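You operate a simulated robot arm through the tools that you are given. There is no shell and no other tool. Be economical: measure what you need, move in short steps, check, and stop when the job is done.

The job below is to be done with a simulated two-armed robot. You get a single attempt, and the scene is never put back.

TASK
Wipe up the spill on the door end of the plank table with the green cloth and put it back.

Only the result counts: the job must be done as asked and must still hold three seconds after the hand-in. Knocking over, shifting, dropping, spilling or breaking anything else fails it. Flat cloth is picked up by pressing the open fingertips on it (5 to 10 N) and closing them slowly along it; thin cloth reads only 2 to 8 mm in the jaws.

THE ROBOT
Two 7-joint arms with two-finger parallel grippers on one trunk, on a base that drives. Base frame: it is fixed to the floor where the robot stands at the start and does not move with it; the origin is under the middle of the robot, x ahead of it, y to its left, z up; the surface under the hand at the start is at about z = 720. Lengths are in mm, angles in rad, forces in N, time in s.
The left shoulder is at the start at [60, 189, 1078], the right one opposite. With the tool pointing down near the work surface each hand reaches from about 100 to 640 mm from the robot's upright axis, wherever it stands, measured 20 degrees to its own side. Payload 3.43 kg a hand.
The TCP of each hand is the grasp point between the finger pads, 30 mm short of the fingertips. In the tool frame z runs along the fingers and y along their closing line. The gripper opens to 94 mm. The fingers are 28 mm wide and 10 mm thick; the gripper's body (50 by 96 mm) begins 55 mm behind the TCP.
Orientation is told as [roll, pitch, yaw] about the base's x, y, z axes, in that order, counted from this pose: with the fingers straight down and closing along the base's y, the tool's x points along the base's -x, its y along +y and its z along -z.

THE INTERFACE
- The arms move only by the tool jog_arm. It takes "left_increments", "right_increments" or both (then of equal length, played together; a hand with none holds still); each is a list of rows, each an object (a shift or turn left out is 0, a gripper value left out holds the last) with "slide": the shift along the base's x, y, z in m, a list of three; "delta_rot": the turn, a rotation vector about the base's x, y, z in rad, a list of three; "claw": the closure, from 0 (fully open) to 1 (shut). In form: [{"slide": [tx, ty, tz], "delta_rot": [rx, ry, rz], "claw": claw}, ...]. A call has 1 to 10 rows; each row is the pose to reach, as a shift and turn from the pose commanded when the call began. Rows are played at 5 a second. More than 50 mm and 0.15 rad between two rows, or a gripper value outside its range, and nothing of the call is played. Where a pose cannot be reached the arm comes as near as it can. A force on the tool above 40 N (or 10 N above the force at the start of the call, whichever is more), or a blocked arm, ends the call early, and 0.2 s more pass. Each finger travels about 153 mm/s and halts on what it meets, pressing with about 31 N; the grip force reading is that of the motor and also rises with nothing between the fingers. The clock runs only during rows and for 0.2 s after the last one: add rows that repeat a pose to give the fingers time. It gives the time, the measured TCP pose, the force on the tool (base axes), the opening and the grip force at its end, in the units of the frame above (readings bear some noise), with the torque about the TCP (base axes, N m) and any sound that the robot's microphone picked up.
- Cameras (640 x 400 px; columns grow to the right, rows downward): "scene" is now at [9.8, -2.6, 1616.8]; the picture's right is [-0.04, -1.00, 0.00], its down [-0.84, 0.03, -0.55] and it looks along [0.55, -0.02, -0.84] (base axes); focal length 288 px, centre (320, 200). "left" rides on the left gripper at [76, -14, -103] in its tool frame; the picture's right is [0.18, 0.98, 0.00], its down [-0.75, 0.14, -0.64] and it looks along [-0.63, 0.12, 0.77] (tool axes); focal length 243 px, centre (320, 200). "right" rides on the right gripper at [76, 14, -103] in its tool frame; the picture's right is [-0.18, 0.98, 0.00], its down [-0.75, -0.14, -0.64] and it looks along [-0.63, -0.12, 0.77] (tool axes); focal length 243 px, centre (320, 200). There is no depth. A picture from a camera that has moved, and an enlarged one, comes with that camera's place and axes in the base frame and with its lens.
- get_image(camera): a new picture of that camera. The clock stands still meanwhile.
- move_column(by): slides the trunk up (or, below 0, down) by that many mm; the arms and the scene camera ride with it, the base frame stays. It gives what a move gives, with no picture.
- steer(legs): drives the robot by 1 to 6 legs, each [ahead, left, turn to the left] in mm, mm and rad, along the robot's own axes; the way and the turn of a leg run together, so that a leg with both is an arc; at most 1500 mm and 3.142 rad a leg. The arms and the cameras ride along, it lands a little off, and it stops where it bumps. It gives what a move gives.
- head_to(pan, tilt): turns the head with the scene camera to pan (to the left, within 1.501 rad either way) and tilt (down, from -0.506 to 1.204), counted from straight ahead of the robot. It gives what a move gives.
- inspect(camera, box): a new picture of the part [left, top, right, bottom] of that camera's present view, enlarged. The clock stands still meanwhile.
- close_job(): hands the job in; it is judged then, once.

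Work in short steps. Places have to be worked out from the pictures, the camera data and where the tool is seen: move nearer, look again, correct. Check each grasp and each placing, and mend what went wrong. You have 120 turns and 92 pictures in all, those below and enlarged ones among them. Open the grippers and draw the arms clear of the work before you hand the job in, unless the task says otherwise; then end with one line.

The tools are called after "Call:" by a JSON object that holds its "api" and its "payload". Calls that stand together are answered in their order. jog_arm: Moves the arms, as the interface text tells. Its arguments: {"type":"object","properties":{"left_increments":{"type":"array","items":{"type":"object","properties":{"slide":{"type":"array","items":{"type":"number"}},"delta_rot":{"type":"array","items":{"type":"number"}},"claw":{"type":"number"}}}},"right_increments":{"type":"array","items":{"type":"object","properties":{"slide":{"type":"array","items":{"type":"number"}},"delta_rot":{"type":"array","items":{"type":"number"}},"claw":{"type":"number"}}}}},"required":[]} The other tools are called the same way: move_column (by) slides the trunk up or down; steer (legs) drives the base; head_to (pan, tilt) turns the head that bears the scene camera; get_image (camera) takes a picture; inspect (camera, box) takes an enlarged picture of a part of a camera's view; close_job () hands the job in.

At the start:

```text
clock: 0.0
left_position: [439.2, 86.5, 971.1]
left_orientation: [0.0, -0.002, 0.0]
left_wrist_force: [-0.8, 0.0, -0.2]
left_wrist_torque: [0.0, -0.01, 0.01]
left_gripper_width: 94.1
left_finger_force: 0.0
right_position: [330.2, -248.4, 911.5]
right_orientation: [0.0, -0.001, 0.0]
right_wrist_force: [0.2, 0.3, -0.3]
right_wrist_torque: [0.01, -0.01, 0.07]
right_gripper_width: 93.9
right_finger_force: 0.0
trunk travel left (down, up): [-750.0, 240.0]
robot x, y, heading: [-0.1, 0.0, -0.001]
head pan, tilt: [-0.037, 0.991]
```

scene: 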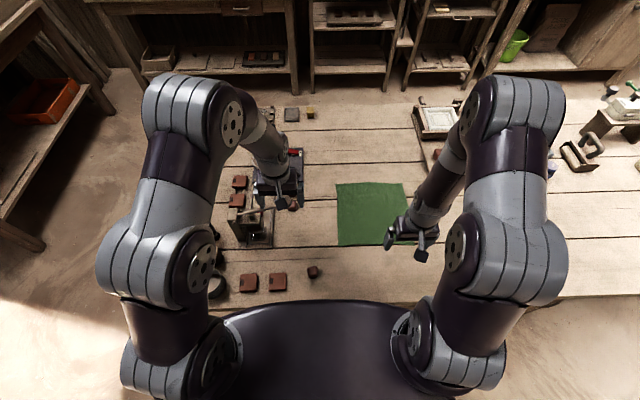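
right: 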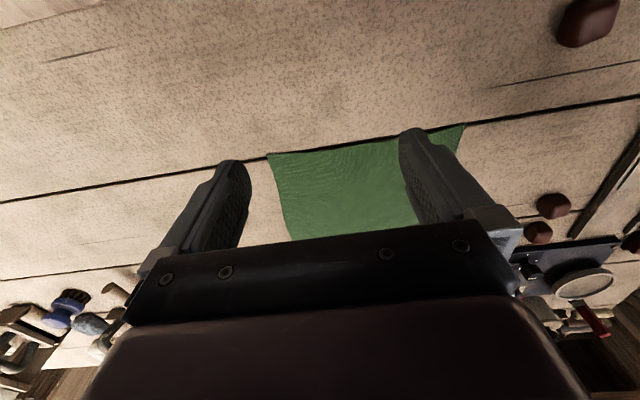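
left: 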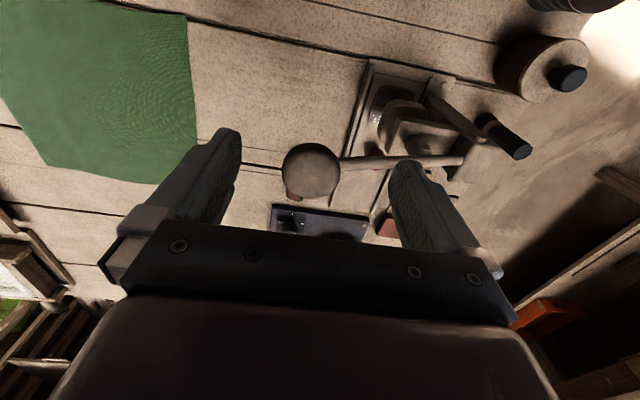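

I see the green cloth on the plank table in front; the spill and the door aren't visible yet. I look right and left with the head.

Call:
{"api": "head_to", "payload": {"pan": -0.9, "tilt": 0.6}}

Call:
{"api": "get_image", "payload": {"camera": "scene"}}

Call:
{"api": "head_to", "payload": {"pan": 0.9, "tilt": 0.6}}

Call:
{"api": "get_image", "payload": {"camera": "scene"}}

```text
clock: 1.2
left_position: [438.4, 86.7, 970.2]
left_orientation: [-0.001, -0.001, 0.0]
left_wrist_force: [0.3, -0.5, 0.1]
left_wrist_torque: [0.03, 0.03, -0.01]
left_gripper_width: 93.9
left_finger_force: 0.1
right_position: [329.2, -248.8, 913.3]
right_orientation: [0.0, 0.0, -0.001]
right_wrist_force: [0.0, 0.6, 0.1]
right_wrist_torque: [0.0, 0.01, 0.01]
right_gripper_width: 94.2
right_finger_force: 0.0
trunk travel left (down, up): [-750.0, 240.0]
robot x, y, heading: [-0.7, -0.8, 0.001]
head pan, tilt: [-0.901, 0.6]
```

```text
88 pictures are left
camera scene: at [-5.4, -69.3, 1648.2], right [-0.78, -0.62, 0.0], down [-0.35, 0.44, -0.82], along [0.51, -0.65, -0.57], focal length 288 px, centre (320, 200)
```

scene: 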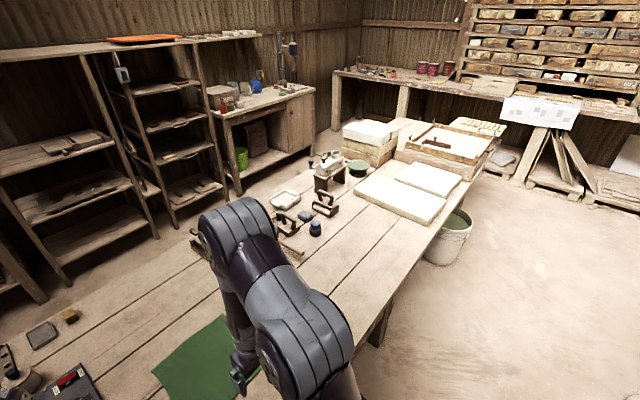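

```text
clock: 3.0
left_position: [437.7, 85.8, 970.7]
left_orientation: [0.0, -0.002, -0.002]
left_wrist_force: [0.5, -0.1, 0.4]
left_wrist_torque: [-0.02, 0.03, 0.04]
left_gripper_width: 94.0
left_finger_force: 0.0
right_position: [330.0, -248.4, 912.1]
right_orientation: [0.0, -0.001, 0.0]
right_wrist_force: [-0.1, 0.4, -0.5]
right_wrist_torque: [-0.03, 0.0, 0.0]
right_gripper_width: 94.2
right_finger_force: 0.0
trunk travel left (down, up): [-750.0, 240.0]
robot x, y, heading: [-1.0, -1.5, -0.002]
head pan, tilt: [0.901, 0.6]
```

```text
87 pictures are left
camera scene: at [-5.4, 69.2, 1648.2], right [0.78, -0.62, 0.0], down [-0.35, -0.44, -0.83], along [0.51, 0.65, -0.56], focal length 288 px, centre (320, 200)
```

scene: 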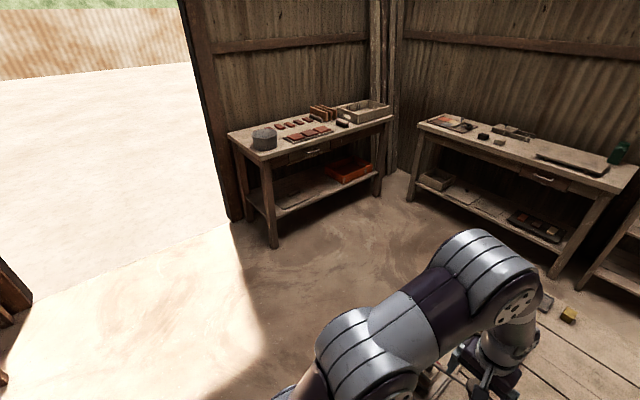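

The door is on the left, so the door end is the left end of this table. I look down at that end, and enlarge it.

Call:
{"api": "head_to", "payload": {"pan": 0.35, "tilt": 1.1}}

Call:
{"api": "get_image", "payload": {"camera": "scene"}}

Call:
{"api": "inspect", "payload": {"camera": "left", "box": [180, 0, 640, 290]}}

```text
clock: 4.0
left_position: [438.0, 85.7, 969.7]
left_orientation: [-0.001, -0.002, -0.001]
left_wrist_force: [0.3, 0.8, 0.1]
left_wrist_torque: [0.01, 0.02, 0.04]
left_gripper_width: 94.1
left_finger_force: 0.0
right_position: [330.2, -246.8, 912.2]
right_orientation: [0.001, -0.001, 0.0]
right_wrist_force: [-1.1, 0.0, 0.0]
right_wrist_torque: [0.01, 0.02, 0.04]
right_gripper_width: 94.1
right_finger_force: 0.1
trunk travel left (down, up): [-750.0, 240.0]
robot x, y, heading: [1.1, 0.6, 0.001]
head pan, tilt: [0.351, 1.1]
```

```text
86 pictures are left
camera scene: at [-1.0, 21.7, 1609.6], right [0.34, -0.94, 0.0], down [-0.84, -0.31, -0.45], along [0.43, 0.16, -0.89], focal length 288 px, centre (320, 200)
```

scene: 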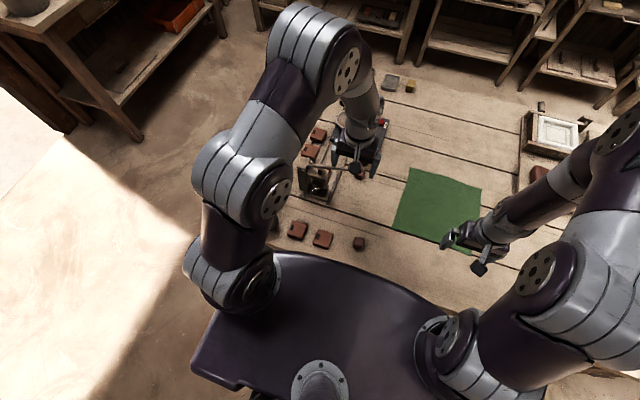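

```text
1.38 times, centred on (410, 145) of left
camera zoom: at [362.7, 71.3, 1073.2], right [-0.18, 0.98, 0.0], down [0.75, 0.14, 0.64], along [0.63, 0.12, -0.77], focal length 335 px, centre (196, 276)
```

zoom: 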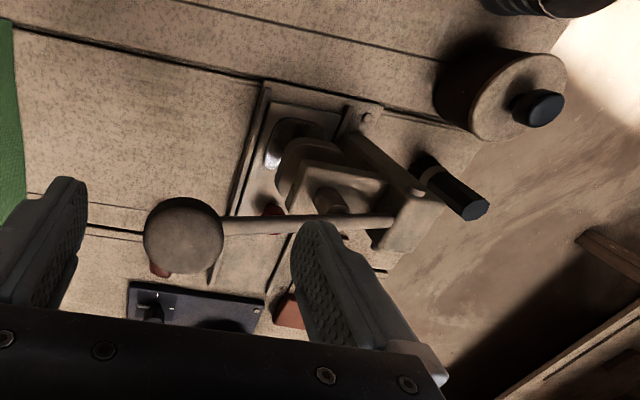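

The spill isn't visible; the left arm may be hiding it. I raise the left hand and swing it outward past the table's end.

Call:
{"api": "jog_arm", "payload": {"left_increments": [{"slide": [0, 0, 0.05]}, {"slide": [0, 0, 0.1]}, {"slide": [-0.02, 0.045, 0.1]}, {"slide": [-0.04, 0.09, 0.1]}, {"slide": [-0.06, 0.135, 0.1]}, {"slide": [-0.08, 0.18, 0.1]}, {"slide": [-0.1, 0.225, 0.1]}, {"slide": [-0.12, 0.27, 0.1]}, {"slide": [-0.14, 0.315, 0.1]}, {"slide": [-0.14, 0.36, 0.1]}]}}

Call:
{"api": "get_image", "payload": {"camera": "scene"}}

Call:
{"api": "get_image", "payload": {"camera": "left"}}

```text
clock: 6.2
left_position: [296.7, 449.4, 1069.5]
left_orientation: [-0.001, 0.001, 0.001]
left_wrist_force: [-0.9, 0.0, 0.7]
left_wrist_torque: [-0.05, 0.02, -0.02]
left_gripper_width: 94.1
left_finger_force: 0.0
right_position: [330.3, -246.6, 911.5]
right_orientation: [-0.001, -0.001, 0.001]
right_wrist_force: [0.0, 0.1, 0.2]
right_wrist_torque: [-0.04, 0.03, 0.0]
right_gripper_width: 93.9
right_finger_force: 0.2
trunk travel left (down, up): [-750.0, 240.0]
robot x, y, heading: [-0.6, -2.2, -0.002]
head pan, tilt: [0.351, 1.1]
```

```text
84 pictures are left
camera scene: at [-0.2, 23.8, 1609.5], right [0.34, -0.94, 0.0], down [-0.84, -0.31, -0.45], along [0.43, 0.15, -0.89], focal length 288 px, centre (320, 200)
```

scene: 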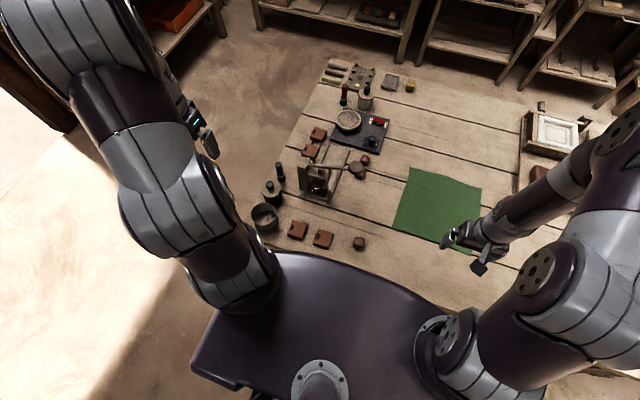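

```text
83 pictures are left
camera left: at [221.4, 434.6, 1172.0], right [-0.18, 0.98, 0.0], down [0.75, 0.14, 0.64], along [0.63, 0.12, -0.77], focal length 243 px, centre (320, 200)
```

left: 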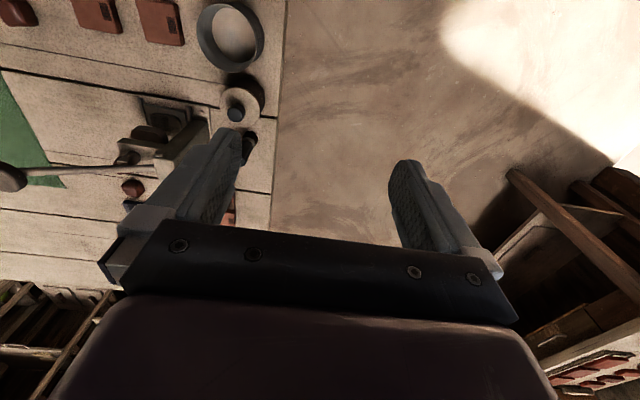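

No obvious spill yet; I enlarge the table's left end.

Call:
{"api": "inspect", "payload": {"camera": "scene", "box": [230, 50, 450, 260]}}

Call:
{"api": "inspect", "payload": {"camera": "scene", "box": [400, 60, 640, 330]}}

```text
1.90 times, centred on (340, 155) of scene
camera zoom: at [-0.2, 23.8, 1609.5], right [0.34, -0.94, 0.0], down [-0.84, -0.31, -0.45], along [0.43, 0.15, -0.89], focal length 550 px, centre (282, 286)
```

zoom: 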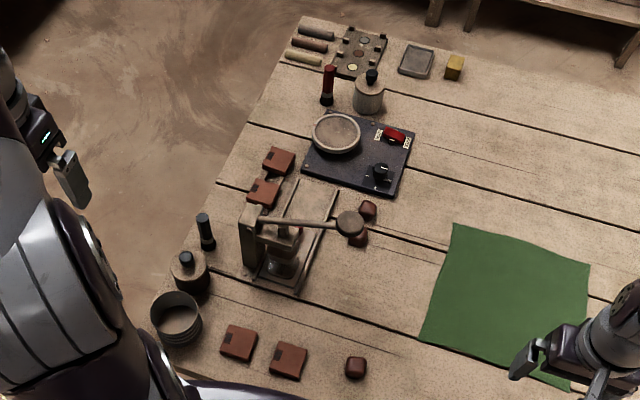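

```text
1.48 times, centred on (520, 195) of scene
camera zoom: at [-0.2, 23.8, 1609.5], right [0.34, -0.94, 0.0], down [-0.84, -0.31, -0.45], along [0.43, 0.15, -0.89], focal length 428 px, centre (24, 207)
```

zoom: 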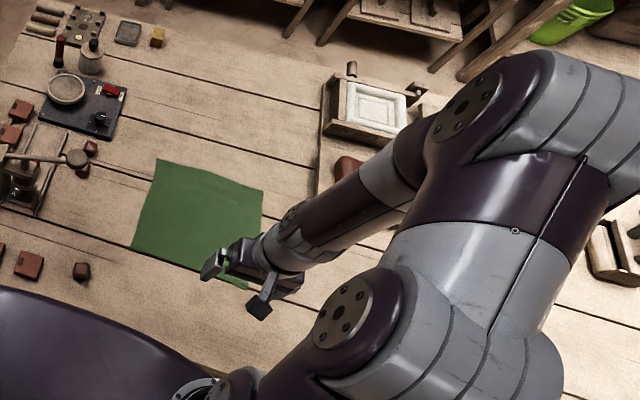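

Still no clear spill. I look farther round to both sides to be sure about doors and the table's extents.

Call:
{"api": "head_to", "payload": {"pan": -1.45, "tilt": 0.45}}

Call:
{"api": "get_image", "payload": {"camera": "scene"}}

Call:
{"api": "head_to", "payload": {"pan": 1.5, "tilt": 0.45}}

Call:
{"api": "get_image", "payload": {"camera": "scene"}}

Call:
{"api": "head_to", "payload": {"pan": -0.7, "tilt": 0.75}}

Call:
{"api": "get_image", "payload": {"camera": "scene"}}

```text
clock: 8.0
left_position: [296.4, 447.3, 1071.1]
left_orientation: [-0.001, -0.002, 0.0]
left_wrist_force: [-0.4, 0.5, -1.2]
left_wrist_torque: [-0.01, 0.0, 0.0]
left_gripper_width: 94.0
left_finger_force: 0.0
right_position: [329.1, -248.0, 912.1]
right_orientation: [0.002, 0.0, 0.0]
right_wrist_force: [-0.5, -0.2, -0.6]
right_wrist_torque: [0.0, 0.03, 0.01]
right_gripper_width: 94.3
right_finger_force: 0.1
trunk travel left (down, up): [-750.0, 240.0]
robot x, y, heading: [0.4, -1.2, 0.001]
head pan, tilt: [-1.45, 0.45]
```

```text
80 pictures are left
camera scene: at [-49.3, -91.3, 1661.7], right [-0.99, -0.12, 0.0], down [-0.05, 0.43, -0.9], along [0.11, -0.89, -0.44], focal length 288 px, centre (320, 200)
```

scene: 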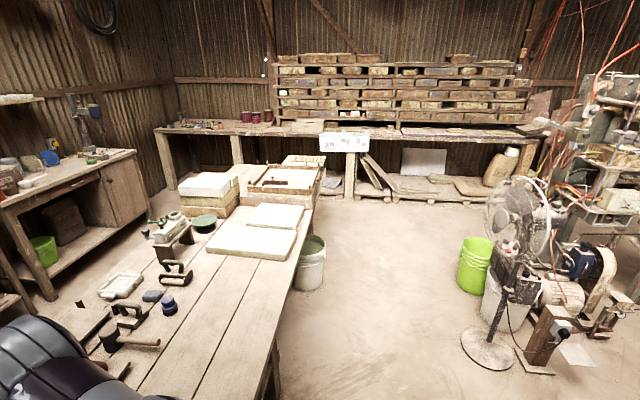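

```text
clock: 10.5
left_position: [296.2, 446.9, 1070.2]
left_orientation: [0.001, -0.002, 0.002]
left_wrist_force: [-0.4, -0.7, 1.4]
left_wrist_torque: [-0.02, 0.01, -0.03]
left_gripper_width: 94.0
left_finger_force: 0.1
right_position: [330.1, -247.8, 911.1]
right_orientation: [0.001, 0.001, 0.001]
right_wrist_force: [0.3, -0.4, 0.0]
right_wrist_torque: [-0.05, -0.02, -0.03]
right_gripper_width: 94.1
right_finger_force: 0.1
trunk travel left (down, up): [-750.0, 240.0]
robot x, y, heading: [-0.5, 2.6, 0.002]
head pan, tilt: [1.499, 0.45]
```

```text
79 pictures are left
camera scene: at [-53.8, 91.7, 1661.7], right [1.0, -0.07, 0.0], down [-0.03, -0.43, -0.9], along [0.06, 0.9, -0.44], focal length 288 px, centre (320, 200)
```

scene: 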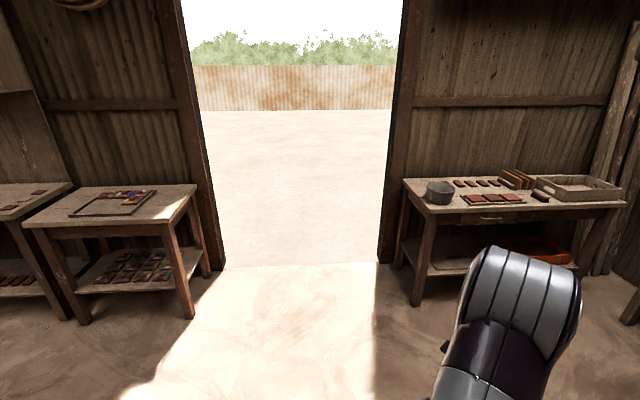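

```text
clock: 12.6
left_position: [298.2, 447.1, 1069.8]
left_orientation: [0.001, -0.003, 0.001]
left_wrist_force: [0.6, -0.1, 0.2]
left_wrist_torque: [-0.01, 0.02, 0.01]
left_gripper_width: 94.1
left_finger_force: 0.1
right_position: [330.0, -247.7, 911.8]
right_orientation: [-0.001, 0.002, 0.001]
right_wrist_force: [0.8, 0.0, -0.2]
right_wrist_torque: [0.0, -0.02, 0.01]
right_gripper_width: 94.0
right_finger_force: 0.1
trunk travel left (down, up): [-750.0, 240.0]
robot x, y, heading: [0.1, -2.9, -0.001]
head pan, tilt: [-0.7, 0.75]
```

```text
78 pictures are left
camera scene: at [3.0, -53.3, 1635.3], right [-0.64, -0.77, 0.0], down [-0.52, 0.44, -0.73], along [0.56, -0.47, -0.68], focal length 288 px, centre (320, 200)
```

scene: 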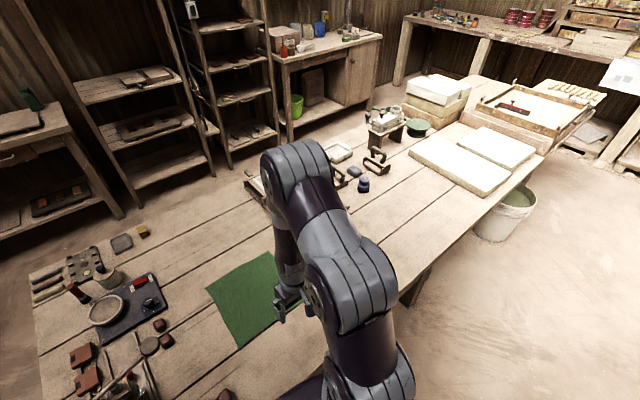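

The door is definitely at the left (+y) end. I look for a faint spill with tighter enlargements of that end.

Call:
{"api": "head_to", "payload": {"pan": 0.3, "tilt": 1.0}}

Call:
{"api": "inspect", "payload": {"camera": "scene", "box": [240, 70, 360, 160]}}

Call:
{"api": "inspect", "payload": {"camera": "scene", "box": [210, 150, 330, 260]}}

Call:
{"api": "inspect", "payload": {"camera": "scene", "box": [310, 70, 430, 280]}}

```text
clock: 13.9
left_position: [296.9, 448.1, 1069.6]
left_orientation: [0.001, -0.002, 0.001]
left_wrist_force: [-0.3, 0.4, -0.8]
left_wrist_torque: [-0.01, 0.01, -0.01]
left_gripper_width: 94.0
left_finger_force: 0.2
right_position: [329.4, -246.9, 911.8]
right_orientation: [0.0, -0.001, 0.0]
right_wrist_force: [1.0, 0.3, -0.5]
right_wrist_torque: [0.01, 0.04, 0.02]
right_gripper_width: 94.0
right_finger_force: 0.1
trunk travel left (down, up): [-750.0, 240.0]
robot x, y, heading: [-1.1, -2.4, 0.002]
head pan, tilt: [0.3, 1.0]
```

```text
4.44 times, centred on (300, 115) of scene
camera zoom: at [6.2, 20.6, 1616.2], right [0.29, -0.96, 0.0], down [-0.8, -0.25, -0.54], along [0.52, 0.16, -0.84], focal length 1282 px, centre (409, 578)
```

zoom: 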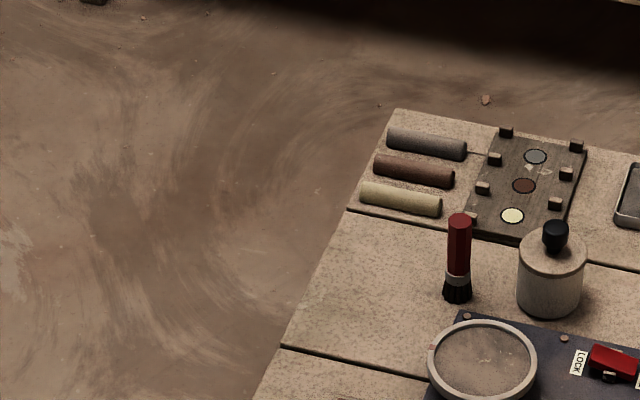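

```text
3.64 times, centred on (270, 205) of scene
camera zoom: at [6.2, 20.6, 1616.2], right [0.29, -0.96, 0.0], down [-0.8, -0.25, -0.54], along [0.52, 0.16, -0.84], focal length 1049 px, centre (502, 182)
```

zoom: 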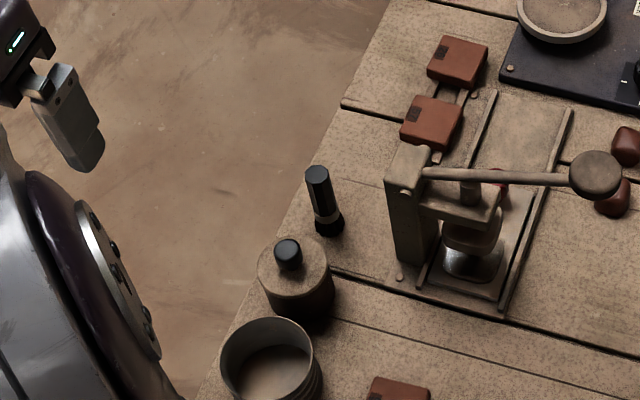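

```text
1.90 times, centred on (370, 175) of scene
camera zoom: at [6.2, 20.6, 1616.2], right [0.29, -0.96, 0.0], down [-0.8, -0.25, -0.54], along [0.52, 0.16, -0.84], focal length 550 px, centre (225, 248)
```

zoom: 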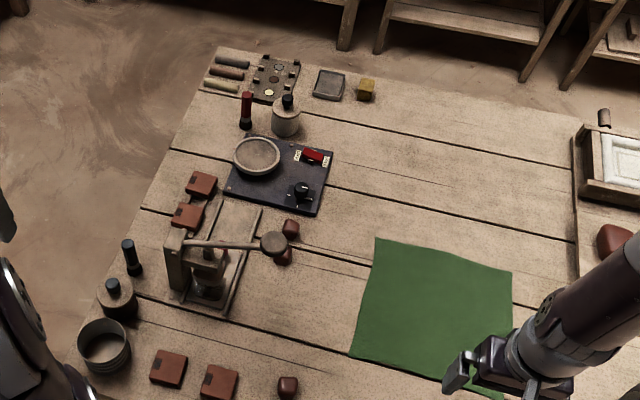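

Part of the table behind the right arm is unseen (a reddish-brown shape near the white tray). I swing the right hand up and outward to uncover it.

Call:
{"api": "jog_arm", "payload": {"right_increments": [{"slide": [0, 0, 0.05]}, {"slide": [0, 0, 0.1]}, {"slide": [-0.01, -0.045, 0.12]}, {"slide": [-0.02, -0.09, 0.14]}, {"slide": [-0.03, -0.135, 0.14]}, {"slide": [-0.04, -0.18, 0.14]}, {"slide": [-0.05, -0.225, 0.14]}, {"slide": [-0.06, -0.26, 0.14]}]}}

Call:
{"api": "head_to", "payload": {"pan": -0.25, "tilt": 0.85}}

Call:
{"api": "get_image", "payload": {"camera": "scene"}}

Call:
{"api": "get_image", "payload": {"camera": "right"}}

```text
refused: row 3 steps farther than a row can; nothing moved
```

```text
clock: 14.8
left_position: [297.1, 447.5, 1070.5]
left_orientation: [0.0, -0.002, 0.001]
left_wrist_force: [0.1, 0.0, -0.3]
left_wrist_torque: [0.03, -0.01, -0.02]
left_gripper_width: 93.9
left_finger_force: 0.1
right_position: [329.7, -248.4, 911.2]
right_orientation: [0.001, 0.0, -0.001]
right_wrist_force: [0.1, 0.9, 0.1]
right_wrist_torque: [-0.01, 0.01, 0.0]
right_gripper_width: 93.9
right_finger_force: 0.1
trunk travel left (down, up): [-750.0, 240.0]
robot x, y, heading: [0.9, -0.9, 0.004]
head pan, tilt: [-0.25, 0.85]
```

```text
74 pictures are left
camera scene: at [15.4, -19.2, 1627.3], right [-0.25, -0.97, 0.0], down [-0.73, 0.18, -0.66], along [0.64, -0.16, -0.75], focal length 288 px, centre (320, 200)
```

scene: 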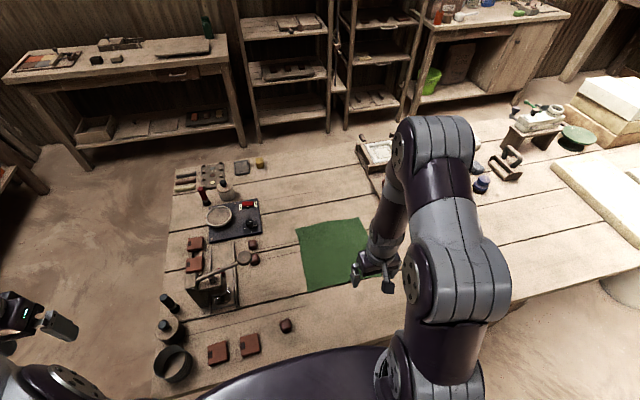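

```text
73 pictures are left
camera right: at [254.0, -233.7, 1015.1], right [0.18, 0.98, 0.0], down [0.75, -0.14, 0.64], along [0.63, -0.12, -0.77], focal length 243 px, centre (320, 200)
```

right: 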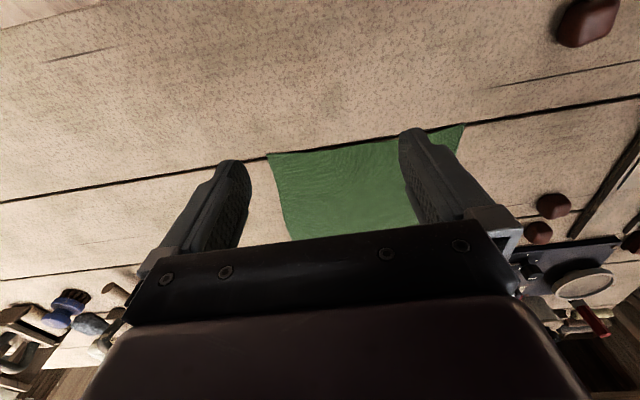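

The row step was slightly too long; I repeat with smaller steps.

Call:
{"api": "jog_arm", "payload": {"right_increments": [{"slide": [0, 0, 0.05]}, {"slide": [0, 0, 0.1]}, {"slide": [-0.01, -0.04, 0.12]}, {"slide": [-0.02, -0.08, 0.14]}, {"slide": [-0.03, -0.125, 0.14]}, {"slide": [-0.04, -0.17, 0.14]}, {"slide": [-0.05, -0.215, 0.14]}, {"slide": [-0.06, -0.26, 0.14]}]}}

Call:
{"api": "get_image", "payload": {"camera": "scene"}}

Call:
{"api": "get_image", "payload": {"camera": "right"}}

```text
clock: 16.6
left_position: [296.3, 446.5, 1072.1]
left_orientation: [0.002, -0.001, 0.0]
left_wrist_force: [0.7, -0.2, -0.3]
left_wrist_torque: [0.0, -0.05, -0.01]
left_gripper_width: 93.8
left_finger_force: 0.0
right_position: [269.1, -510.8, 1049.8]
right_orientation: [0.001, -0.001, 0.0]
right_wrist_force: [0.9, -0.7, -0.2]
right_wrist_torque: [0.0, -0.01, 0.02]
right_gripper_width: 94.0
right_finger_force: 0.0
trunk travel left (down, up): [-750.0, 240.0]
robot x, y, heading: [-0.1, -0.4, 0.002]
head pan, tilt: [-0.25, 0.85]
```

```text
72 pictures are left
camera scene: at [15.3, -21.7, 1627.3], right [-0.25, -0.97, 0.0], down [-0.73, 0.19, -0.66], along [0.64, -0.16, -0.75], focal length 288 px, centre (320, 200)
```

scene: 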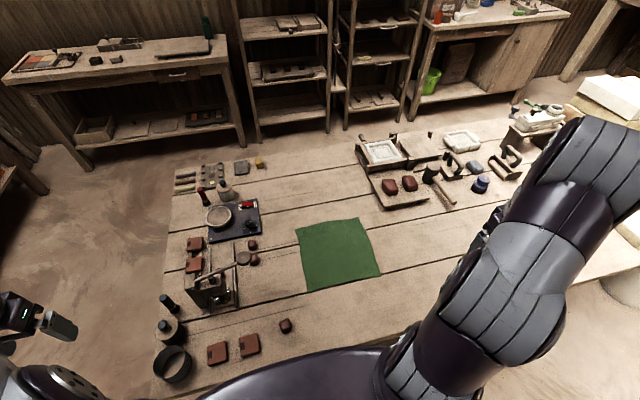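

```text
71 pictures are left
camera right: at [193.0, -496.4, 1153.3], right [0.18, 0.98, 0.0], down [0.75, -0.14, 0.64], along [0.63, -0.12, -0.77], focal length 243 px, centre (320, 200)
```

right: 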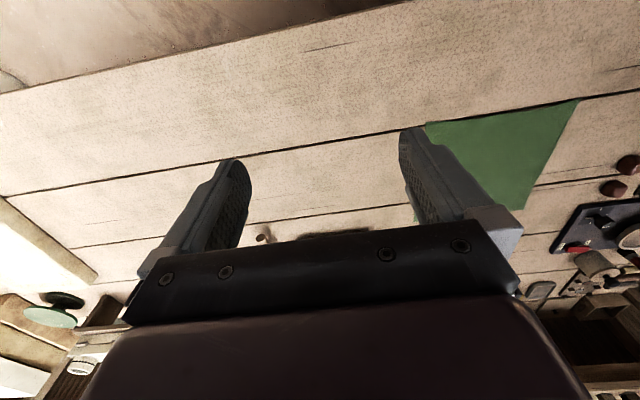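

Still no definite spill. I enlarge the door end from this new angle.

Call:
{"api": "inspect", "payload": {"camera": "scene", "box": [150, 150, 310, 250]}}

Call:
{"api": "inspect", "payload": {"camera": "scene", "box": [150, 240, 310, 340]}}

Call:
{"api": "inspect", "payload": {"camera": "scene", "box": [200, 280, 420, 400]}}

```text
4.00 times, centred on (230, 200) of scene
camera zoom: at [15.3, -21.7, 1627.3], right [-0.25, -0.97, 0.0], down [-0.73, 0.19, -0.66], along [0.64, -0.16, -0.75], focal length 1154 px, centre (680, 200)
```

zoom: 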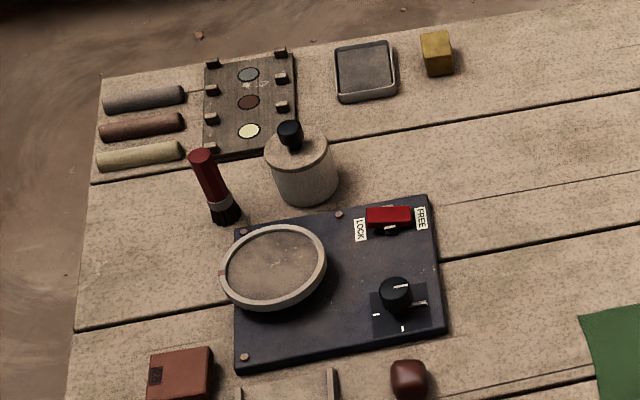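

```text
4.00 times, centred on (230, 290) of scene
camera zoom: at [15.3, -21.7, 1627.3], right [-0.25, -0.97, 0.0], down [-0.73, 0.19, -0.66], along [0.64, -0.16, -0.75], focal length 1154 px, centre (680, -160)
```

zoom: 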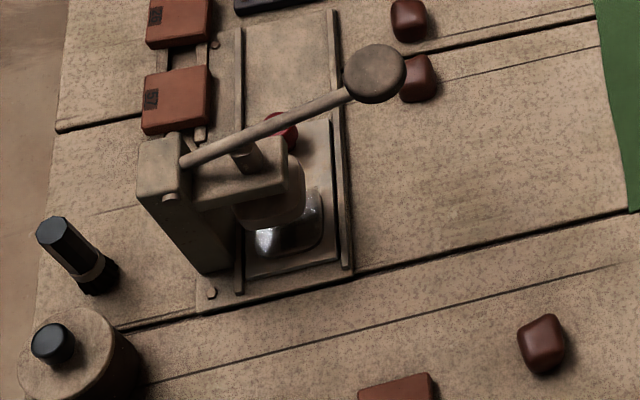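

```text
2.91 times, centred on (310, 340) of scene
camera zoom: at [15.3, -21.7, 1627.3], right [-0.25, -0.97, 0.0], down [-0.73, 0.19, -0.66], along [0.64, -0.16, -0.75], focal length 839 px, centre (349, -207)
```

zoom: 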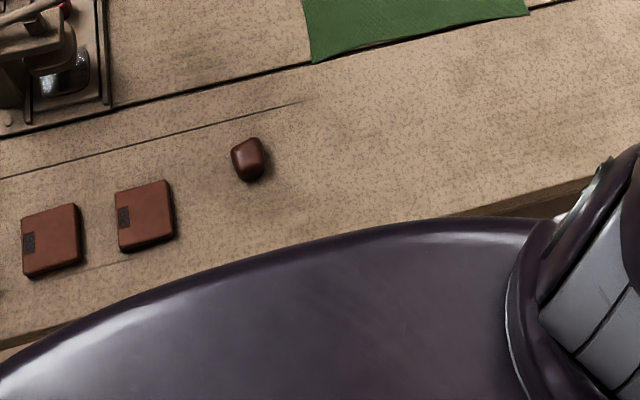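

I see no spill on any visible wood here, so I'll back off a bit and check behind the robot too (arms are high and clear).

Call:
{"api": "steer", "payload": {"legs": [[-300, 0, 0], [0, 0, 1.2]]}}

Call:
{"api": "head_to", "payload": {"pan": 1.3, "tilt": 0.45}}

Call:
{"api": "get_image", "payload": {"camera": "scene"}}

Call:
{"api": "head_to", "payload": {"pan": -1.2, "tilt": 0.7}}

Call:
{"api": "get_image", "payload": {"camera": "scene"}}

```text
clock: 21.7
left_position: [-619.2, 432.4, 1069.5]
left_orientation: [0.0, -0.002, 1.225]
left_wrist_force: [0.5, -0.9, 0.7]
left_wrist_torque: [-0.02, -0.04, 0.0]
left_gripper_width: 93.8
left_finger_force: 0.0
right_position: [270.2, 79.9, 1051.3]
right_orientation: [0.0, 0.0, 1.224]
right_wrist_force: [0.7, -1.0, -0.9]
right_wrist_torque: [0.02, 0.0, 0.02]
right_gripper_width: 93.9
right_finger_force: 0.0
trunk travel left (down, up): [-750.0, 240.0]
robot x, y, heading: [-298.5, 2.2, 1.223]
head pan, tilt: [-0.25, 0.85]
```

```text
clock: 23.3
left_position: [-618.9, 430.8, 1069.9]
left_orientation: [-0.001, -0.002, 1.223]
left_wrist_force: [0.1, -0.1, 0.1]
left_wrist_torque: [-0.06, -0.05, 0.02]
left_gripper_width: 94.2
left_finger_force: 0.1
right_position: [269.4, 79.5, 1052.1]
right_orientation: [0.0, 0.001, 1.224]
right_wrist_force: [0.4, 0.5, 0.0]
right_wrist_torque: [0.03, -0.03, 0.03]
right_gripper_width: 93.8
right_finger_force: 0.1
trunk travel left (down, up): [-750.0, 240.0]
robot x, y, heading: [-297.7, -2.9, 1.222]
head pan, tilt: [1.3, 0.45]
```

```text
67 pictures are left
camera scene: at [-395.5, -3.4, 1661.7], right [0.58, 0.81, 0.0], down [0.35, -0.25, -0.9], along [-0.73, 0.52, -0.44], focal length 288 px, centre (320, 200)
```

scene: 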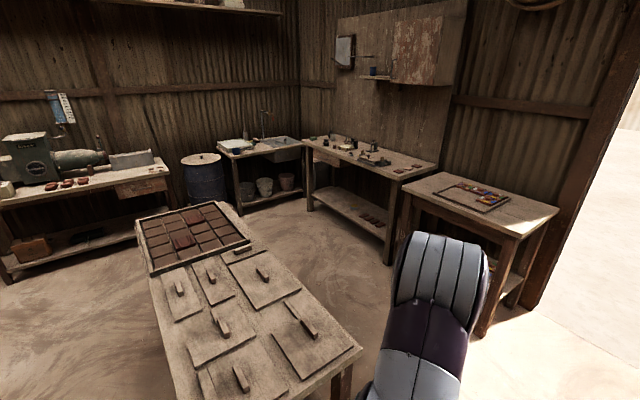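

```text
clock: 25.6
left_position: [-618.3, 431.7, 1069.2]
left_orientation: [0.0, -0.002, 1.224]
left_wrist_force: [-0.6, 0.2, 0.1]
left_wrist_torque: [-0.01, -0.01, -0.03]
left_gripper_width: 93.9
left_finger_force: 0.1
right_position: [271.1, 78.8, 1051.6]
right_orientation: [0.0, 0.0, 1.224]
right_wrist_force: [-0.4, 0.6, -0.1]
right_wrist_torque: [0.02, 0.03, -0.02]
right_gripper_width: 93.9
right_finger_force: 0.1
trunk travel left (down, up): [-750.0, 240.0]
robot x, y, heading: [-301.5, -0.5, 1.226]
head pan, tilt: [-1.201, 0.7]
```

```text
66 pictures are left
camera scene: at [-235.7, -54.8, 1639.6], right [0.02, -1.0, 0.0], down [-0.64, -0.01, -0.76], along [0.76, 0.02, -0.64], focal length 288 px, centre (320, 200)
```

scene: 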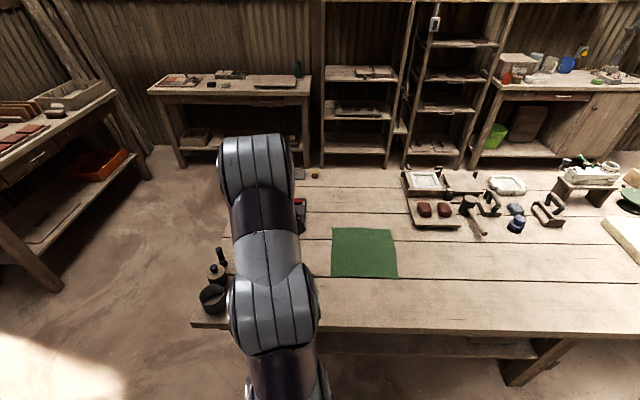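

Behind there's only another work table with tile boards. I turn back to heading 0 and view the table's door end from farther back, at a flatter angle that may show a wet sheen.

Call:
{"api": "steer", "payload": {"legs": [[0, 0, -1.225], [-200, 300, 0]]}}

Call:
{"api": "head_to", "payload": {"pan": -0.1, "tilt": 0.7}}

Call:
{"api": "get_image", "payload": {"camera": "scene"}}

Call:
{"api": "inspect", "payload": {"camera": "scene", "box": [240, 140, 480, 290]}}

```text
clock: 31.0
left_position: [-213.6, 746.7, 1071.9]
left_orientation: [0.001, -0.003, 0.011]
left_wrist_force: [0.3, -0.5, -0.7]
left_wrist_torque: [-0.03, -0.01, 0.0]
left_gripper_width: 94.1
left_finger_force: 0.1
right_position: [-229.2, -210.5, 1051.3]
right_orientation: [0.0, 0.0, 0.012]
right_wrist_force: [-0.1, 0.4, -0.4]
right_wrist_torque: [0.02, -0.03, 0.01]
right_gripper_width: 93.9
right_finger_force: 0.1
trunk travel left (down, up): [-750.0, 240.0]
robot x, y, heading: [-499.5, 295.8, 0.012]
head pan, tilt: [-1.201, 0.7]
```

```text
clock: 32.3
left_position: [-211.3, 747.2, 1069.2]
left_orientation: [0.0, -0.002, 0.008]
left_wrist_force: [-0.8, -0.5, -0.4]
left_wrist_torque: [0.0, 0.0, 0.02]
left_gripper_width: 94.2
left_finger_force: 0.1
right_position: [-229.4, -210.6, 1051.1]
right_orientation: [0.003, -0.001, 0.014]
right_wrist_force: [0.2, 0.5, 0.2]
right_wrist_torque: [0.0, 0.02, 0.02]
right_gripper_width: 94.1
right_finger_force: 0.0
trunk travel left (down, up): [-750.0, 240.0]
robot x, y, heading: [-502.9, 290.2, 0.01]
head pan, tilt: [-0.099, 0.7]
```

```text
65 pictures are left
camera scene: at [-480.0, 287.4, 1639.6], right [-0.09, -1.0, 0.0], down [-0.64, 0.06, -0.76], along [0.76, -0.07, -0.64], focal length 288 px, centre (320, 200)
```

scene: 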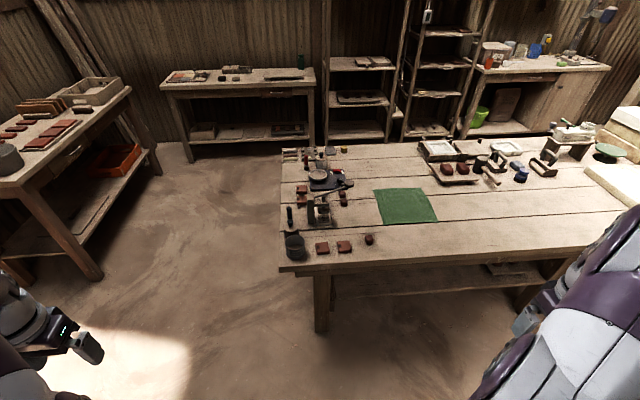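

```text
2.67 times, centred on (360, 215) of scene
camera zoom: at [-480.0, 287.4, 1639.6], right [-0.09, -1.0, 0.0], down [-0.64, 0.06, -0.76], along [0.76, -0.07, -0.64], focal length 769 px, centre (213, 160)
```

zoom: 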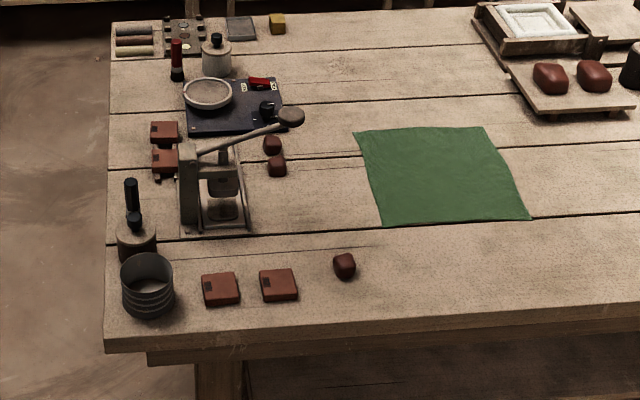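

This end of the front table looks dry. Perhaps another table is the plank table, so I turn to see the one behind properly.

Call:
{"api": "steer", "payload": {"legs": [[300, 0, 0], [0, 0, 1.6]]}}

Call:
{"api": "head_to", "payload": {"pan": 1.4, "tilt": 0.75}}

Call:
{"api": "get_image", "payload": {"camera": "scene"}}

Call:
{"api": "head_to", "payload": {"pan": 0.5, "tilt": 0.6}}

Call:
{"api": "get_image", "payload": {"camera": "scene"}}

```text
clock: 38.2
left_position: [-670.9, 573.4, 1071.0]
left_orientation: [-0.001, -0.001, 1.619]
left_wrist_force: [0.4, -0.1, 0.2]
left_wrist_torque: [0.01, 0.02, -0.03]
left_gripper_width: 94.0
left_finger_force: 0.1
right_position: [284.3, 592.9, 1051.3]
right_orientation: [0.001, 0.002, 1.622]
right_wrist_force: [0.3, 0.4, 0.2]
right_wrist_torque: [0.0, -0.01, -0.01]
right_gripper_width: 94.1
right_finger_force: 0.0
trunk travel left (down, up): [-750.0, 240.0]
robot x, y, heading: [-209.2, 302.2, 1.618]
head pan, tilt: [-0.099, 0.7]
```

```text
clock: 39.8
left_position: [-671.2, 572.8, 1069.0]
left_orientation: [0.0, -0.002, 1.62]
left_wrist_force: [0.3, 0.2, -0.3]
left_wrist_torque: [0.01, 0.02, 0.01]
left_gripper_width: 94.0
left_finger_force: 0.1
right_position: [284.0, 592.2, 1051.0]
right_orientation: [0.0, 0.0, 1.621]
right_wrist_force: [-0.3, -0.7, 0.0]
right_wrist_torque: [0.0, -0.01, 0.01]
right_gripper_width: 93.9
right_finger_force: 0.1
trunk travel left (down, up): [-750.0, 240.0]
robot x, y, heading: [-207.9, 296.9, 1.62]
head pan, tilt: [1.4, 0.75]
```

```text
63 pictures are left
camera scene: at [-289.9, 248.7, 1635.3], right [0.12, 0.99, 0.0], down [0.68, -0.08, -0.73], along [-0.73, 0.09, -0.68], focal length 288 px, centre (320, 200)
```

scene: 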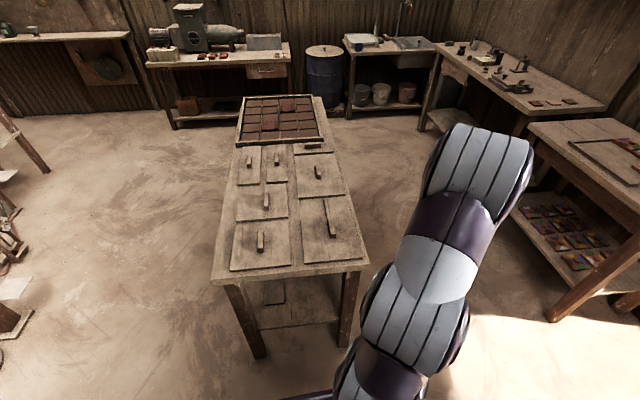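

```text
clock: 41.0
left_position: [-672.5, 571.7, 1070.6]
left_orientation: [0.0, -0.002, 1.619]
left_wrist_force: [0.2, -0.1, 0.0]
left_wrist_torque: [-0.01, 0.03, -0.01]
left_gripper_width: 94.0
left_finger_force: 0.0
right_position: [283.9, 593.0, 1051.6]
right_orientation: [0.0, 0.0, 1.621]
right_wrist_force: [-0.2, 0.5, -0.6]
right_wrist_torque: [0.02, 0.0, -0.01]
right_gripper_width: 94.1
right_finger_force: 0.0
trunk travel left (down, up): [-750.0, 240.0]
robot x, y, heading: [-211.7, 300.9, 1.625]
head pan, tilt: [0.499, 0.6]
```

```text
62 pictures are left
camera scene: at [-253.8, 313.9, 1648.2], right [0.85, 0.52, 0.0], down [0.3, -0.48, -0.82], along [-0.43, 0.7, -0.57], focal length 288 px, centre (320, 200)
```

scene: 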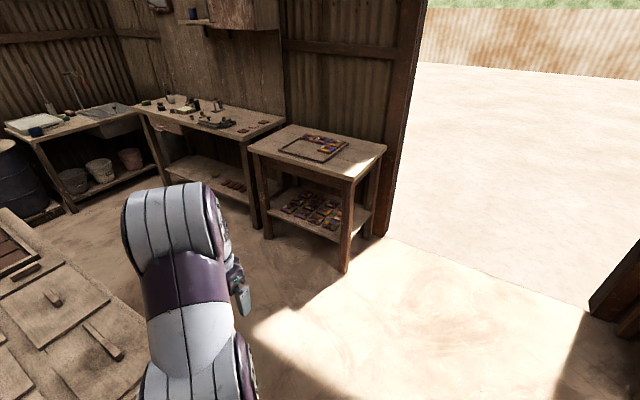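

Nothing there either, so the front table must hold a faint film. I'll drive back along the table so the right-hand camera looks along the table toward the bright door, to catch its reflection.

Call:
{"api": "steer", "payload": {"legs": [[-700, 0, -0.05]]}}

Call:
{"api": "get_image", "payload": {"camera": "right"}}

```text
clock: 44.9
left_position: [-638.6, -112.6, 1069.2]
left_orientation: [0.001, 0.0, 1.575]
left_wrist_force: [-0.3, 0.1, 0.1]
left_wrist_torque: [-0.02, -0.04, 0.02]
left_gripper_width: 93.8
left_finger_force: 0.0
right_position: [315.9, -134.9, 1051.3]
right_orientation: [0.001, -0.001, 1.576]
right_wrist_force: [-0.4, -0.3, -0.3]
right_wrist_torque: [0.02, 0.02, -0.04]
right_gripper_width: 93.9
right_finger_force: 0.0
trunk travel left (down, up): [-750.0, 240.0]
robot x, y, heading: [-190.2, -403.7, 1.572]
head pan, tilt: [0.499, 0.6]
```

```text
61 pictures are left
camera right: at [302.4, -212.2, 1154.1], right [-0.98, 0.18, 0.0], down [0.14, 0.75, 0.64], along [0.12, 0.63, -0.77], focal length 243 px, centre (320, 200)
```

right: 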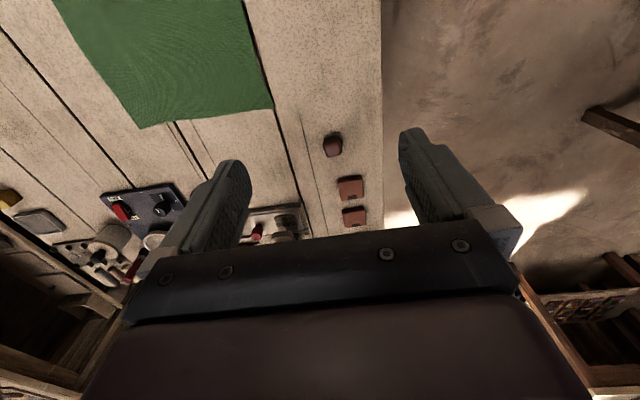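

I enlarge the bare wood portion in this view for wet patches.

Call:
{"api": "inspect", "payload": {"camera": "right", "box": [160, 90, 400, 240]}}

Call:
{"api": "head_to", "payload": {"pan": -0.75, "tilt": 0.75}}

Call:
{"api": "get_image", "payload": {"camera": "scene"}}

```text
2.67 times, centred on (280, 165) of right
camera zoom: at [302.4, -212.2, 1154.1], right [-0.98, 0.18, 0.0], down [0.14, 0.75, 0.64], along [0.12, 0.63, -0.77], focal length 647 px, centre (427, 293)
```

zoom: 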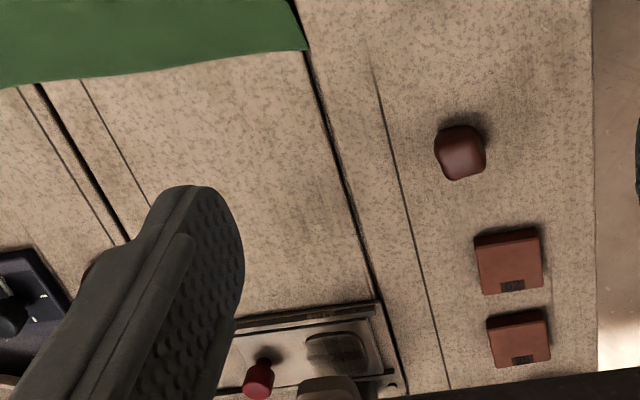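

```text
clock: 46.3
left_position: [-639.7, -112.8, 1069.3]
left_orientation: [0.0, -0.002, 1.573]
left_wrist_force: [0.3, 0.2, -0.3]
left_wrist_torque: [-0.01, 0.03, -0.02]
left_gripper_width: 94.0
left_finger_force: 0.1
right_position: [315.4, -135.8, 1050.4]
right_orientation: [0.001, 0.0, 1.577]
right_wrist_force: [-0.7, 0.9, 0.4]
right_wrist_torque: [0.0, 0.02, 0.03]
right_gripper_width: 94.1
right_finger_force: 0.1
trunk travel left (down, up): [-750.0, 240.0]
robot x, y, heading: [-187.5, -408.2, 1.582]
head pan, tilt: [-0.75, 0.75]
```

```text
59 pictures are left
camera scene: at [-135.1, -406.1, 1635.3], right [0.73, -0.68, 0.0], down [-0.46, -0.5, -0.73], along [0.5, 0.54, -0.68], focal length 288 px, centre (320, 200)
```

scene: 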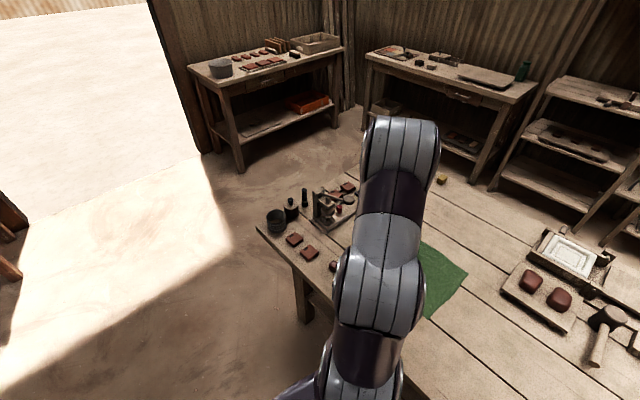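

Nothing obvious. I'll return to the starting stand and then view the wood with the right wrist camera tilted toward the door's light.

Call:
{"api": "steer", "payload": {"legs": [[0, 0, -1.58], [0, 407, 0], [187, 0, 0]]}}

Call:
{"api": "jog_arm", "payload": {"right_increments": [{"slide": [0.02, 0.03, 0], "delta_rot": [0, 0, 0.15]}, {"slide": [0.04, 0.06, 0], "delta_rot": [0, 0, 0.3]}, {"slide": [0.06, 0.09, 0], "delta_rot": [0, 0, 0.45]}, {"slide": [0.08, 0.12, 0], "delta_rot": [0, 0, 0.6]}, {"slide": [0.1, 0.15, 0], "delta_rot": [0, 0, 0.75]}, {"slide": [0.12, 0.18, 0], "delta_rot": [0, 0, 0.9]}, {"slide": [0.14, 0.21, 0], "delta_rot": [0, 0, 1.05]}, {"slide": [0.16, 0.24, 0], "delta_rot": [0, 0, 1.2]}, {"slide": [0.18, 0.26, 0], "delta_rot": [0, 0, 1.35]}, {"slide": [0.2, 0.28, 0], "delta_rot": [0, 0, 1.5]}]}}

Call:
{"api": "get_image", "payload": {"camera": "right"}}

```text
clock: 53.9
left_position: [296.1, 446.2, 1070.2]
left_orientation: [0.0, -0.004, -0.003]
left_wrist_force: [-0.9, 0.1, -0.2]
left_wrist_torque: [-0.01, 0.0, 0.0]
left_gripper_width: 94.0
left_finger_force: 0.1
right_position: [264.9, -509.6, 1051.2]
right_orientation: [0.0, -0.001, -0.002]
right_wrist_force: [-0.6, 0.1, -0.6]
right_wrist_torque: [0.02, 0.01, 0.01]
right_gripper_width: 94.1
right_finger_force: 0.0
trunk travel left (down, up): [-750.0, 240.0]
robot x, y, heading: [-4.2, -0.8, -0.006]
head pan, tilt: [-0.75, 0.75]
```

```text
clock: 56.0
left_position: [296.7, 447.5, 1070.4]
left_orientation: [-0.002, -0.001, -0.004]
left_wrist_force: [0.0, -0.4, 0.2]
left_wrist_torque: [-0.01, 0.04, 0.0]
left_gripper_width: 94.2
left_finger_force: 0.1
right_position: [466.8, -228.6, 1051.4]
right_orientation: [0.001, 0.0, 1.501]
right_wrist_force: [-0.5, -0.6, 0.0]
right_wrist_torque: [-0.02, 0.03, 0.02]
right_gripper_width: 93.8
right_finger_force: 0.1
trunk travel left (down, up): [-750.0, 240.0]
robot x, y, heading: [-1.7, 4.0, -0.002]
head pan, tilt: [-0.75, 0.75]
```

```text
58 pictures are left
camera right: at [447.9, -304.7, 1154.8], right [-0.97, 0.25, 0.0], down [0.2, 0.74, 0.64], along [0.16, 0.62, -0.77], focal length 243 px, centre (320, 200)
```

right: 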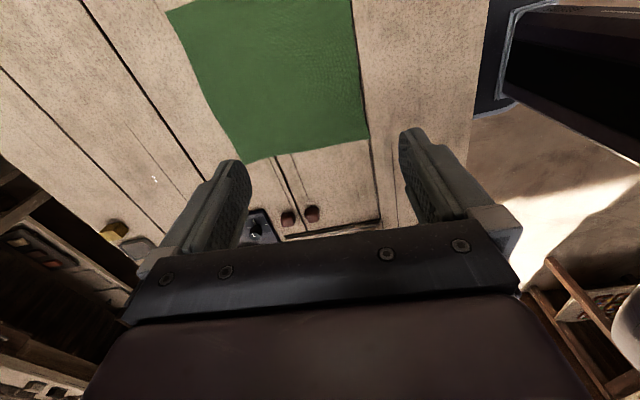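

There's a small bright glint on the bare wood at about (868, -104). I enlarge it.

Call:
{"api": "inspect", "payload": {"camera": "right", "box": [90, 120, 220, 220]}}

Call:
{"api": "head_to", "payload": {"pan": 0.0, "tilt": 0.75}}

Call:
{"api": "get_image", "payload": {"camera": "scene"}}

Call:
{"api": "inspect", "payload": {"camera": "scene", "box": [270, 100, 450, 220]}}

```text
4.00 times, centred on (155, 170) of right
camera zoom: at [447.9, -304.7, 1154.8], right [-0.97, 0.25, 0.0], down [0.2, 0.74, 0.64], along [0.16, 0.62, -0.77], focal length 970 px, centre (980, 320)
```

zoom: 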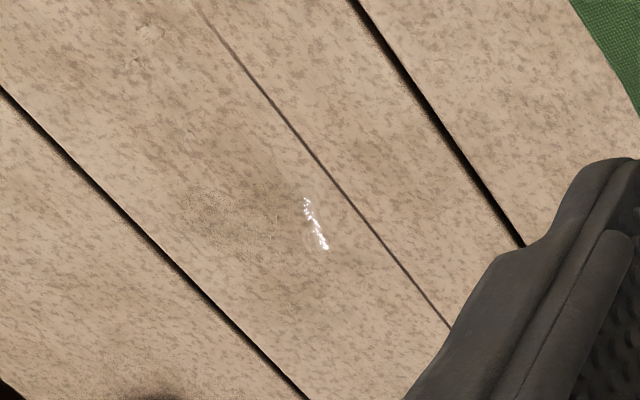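

```text
clock: 57.1
left_position: [295.5, 446.3, 1069.7]
left_orientation: [-0.002, -0.002, -0.004]
left_wrist_force: [-0.5, 0.0, -0.6]
left_wrist_torque: [0.0, 0.01, -0.01]
left_gripper_width: 94.0
left_finger_force: 0.0
right_position: [466.2, -229.3, 1051.8]
right_orientation: [0.0, 0.0, 1.497]
right_wrist_force: [0.1, -0.2, -1.1]
right_wrist_torque: [-0.01, 0.01, -0.01]
right_gripper_width: 94.1
right_finger_force: 0.0
trunk travel left (down, up): [-750.0, 240.0]
robot x, y, heading: [-2.3, -1.1, 0.001]
head pan, tilt: [0.0, 0.75]
```

```text
56 pictures are left
camera scene: at [20.3, -0.1, 1635.3], right [0.0, -1.0, 0.0], down [-0.68, 0.0, -0.73], along [0.73, 0.0, -0.68], focal length 288 px, centre (320, 200)
```

scene: 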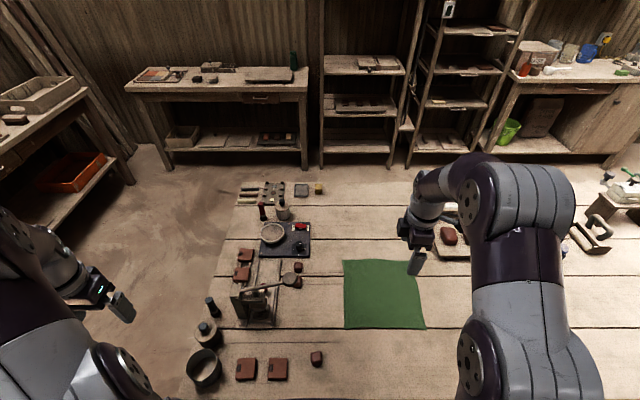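

```text
3.33 times, centred on (360, 160) of scene
camera zoom: at [20.3, -0.1, 1635.3], right [0.0, -1.0, 0.0], down [-0.68, 0.0, -0.73], along [0.73, 0.0, -0.68], focal length 962 px, centre (187, 333)
```

zoom: 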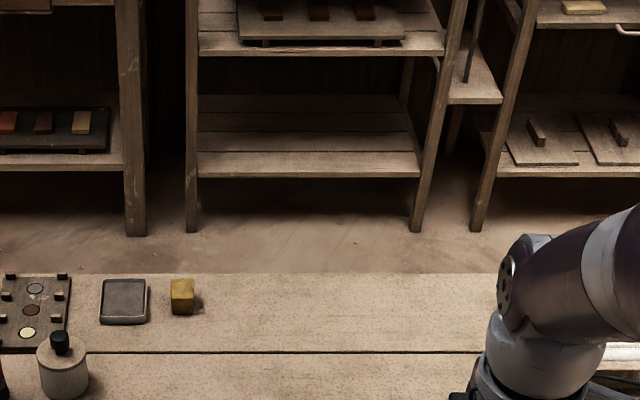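

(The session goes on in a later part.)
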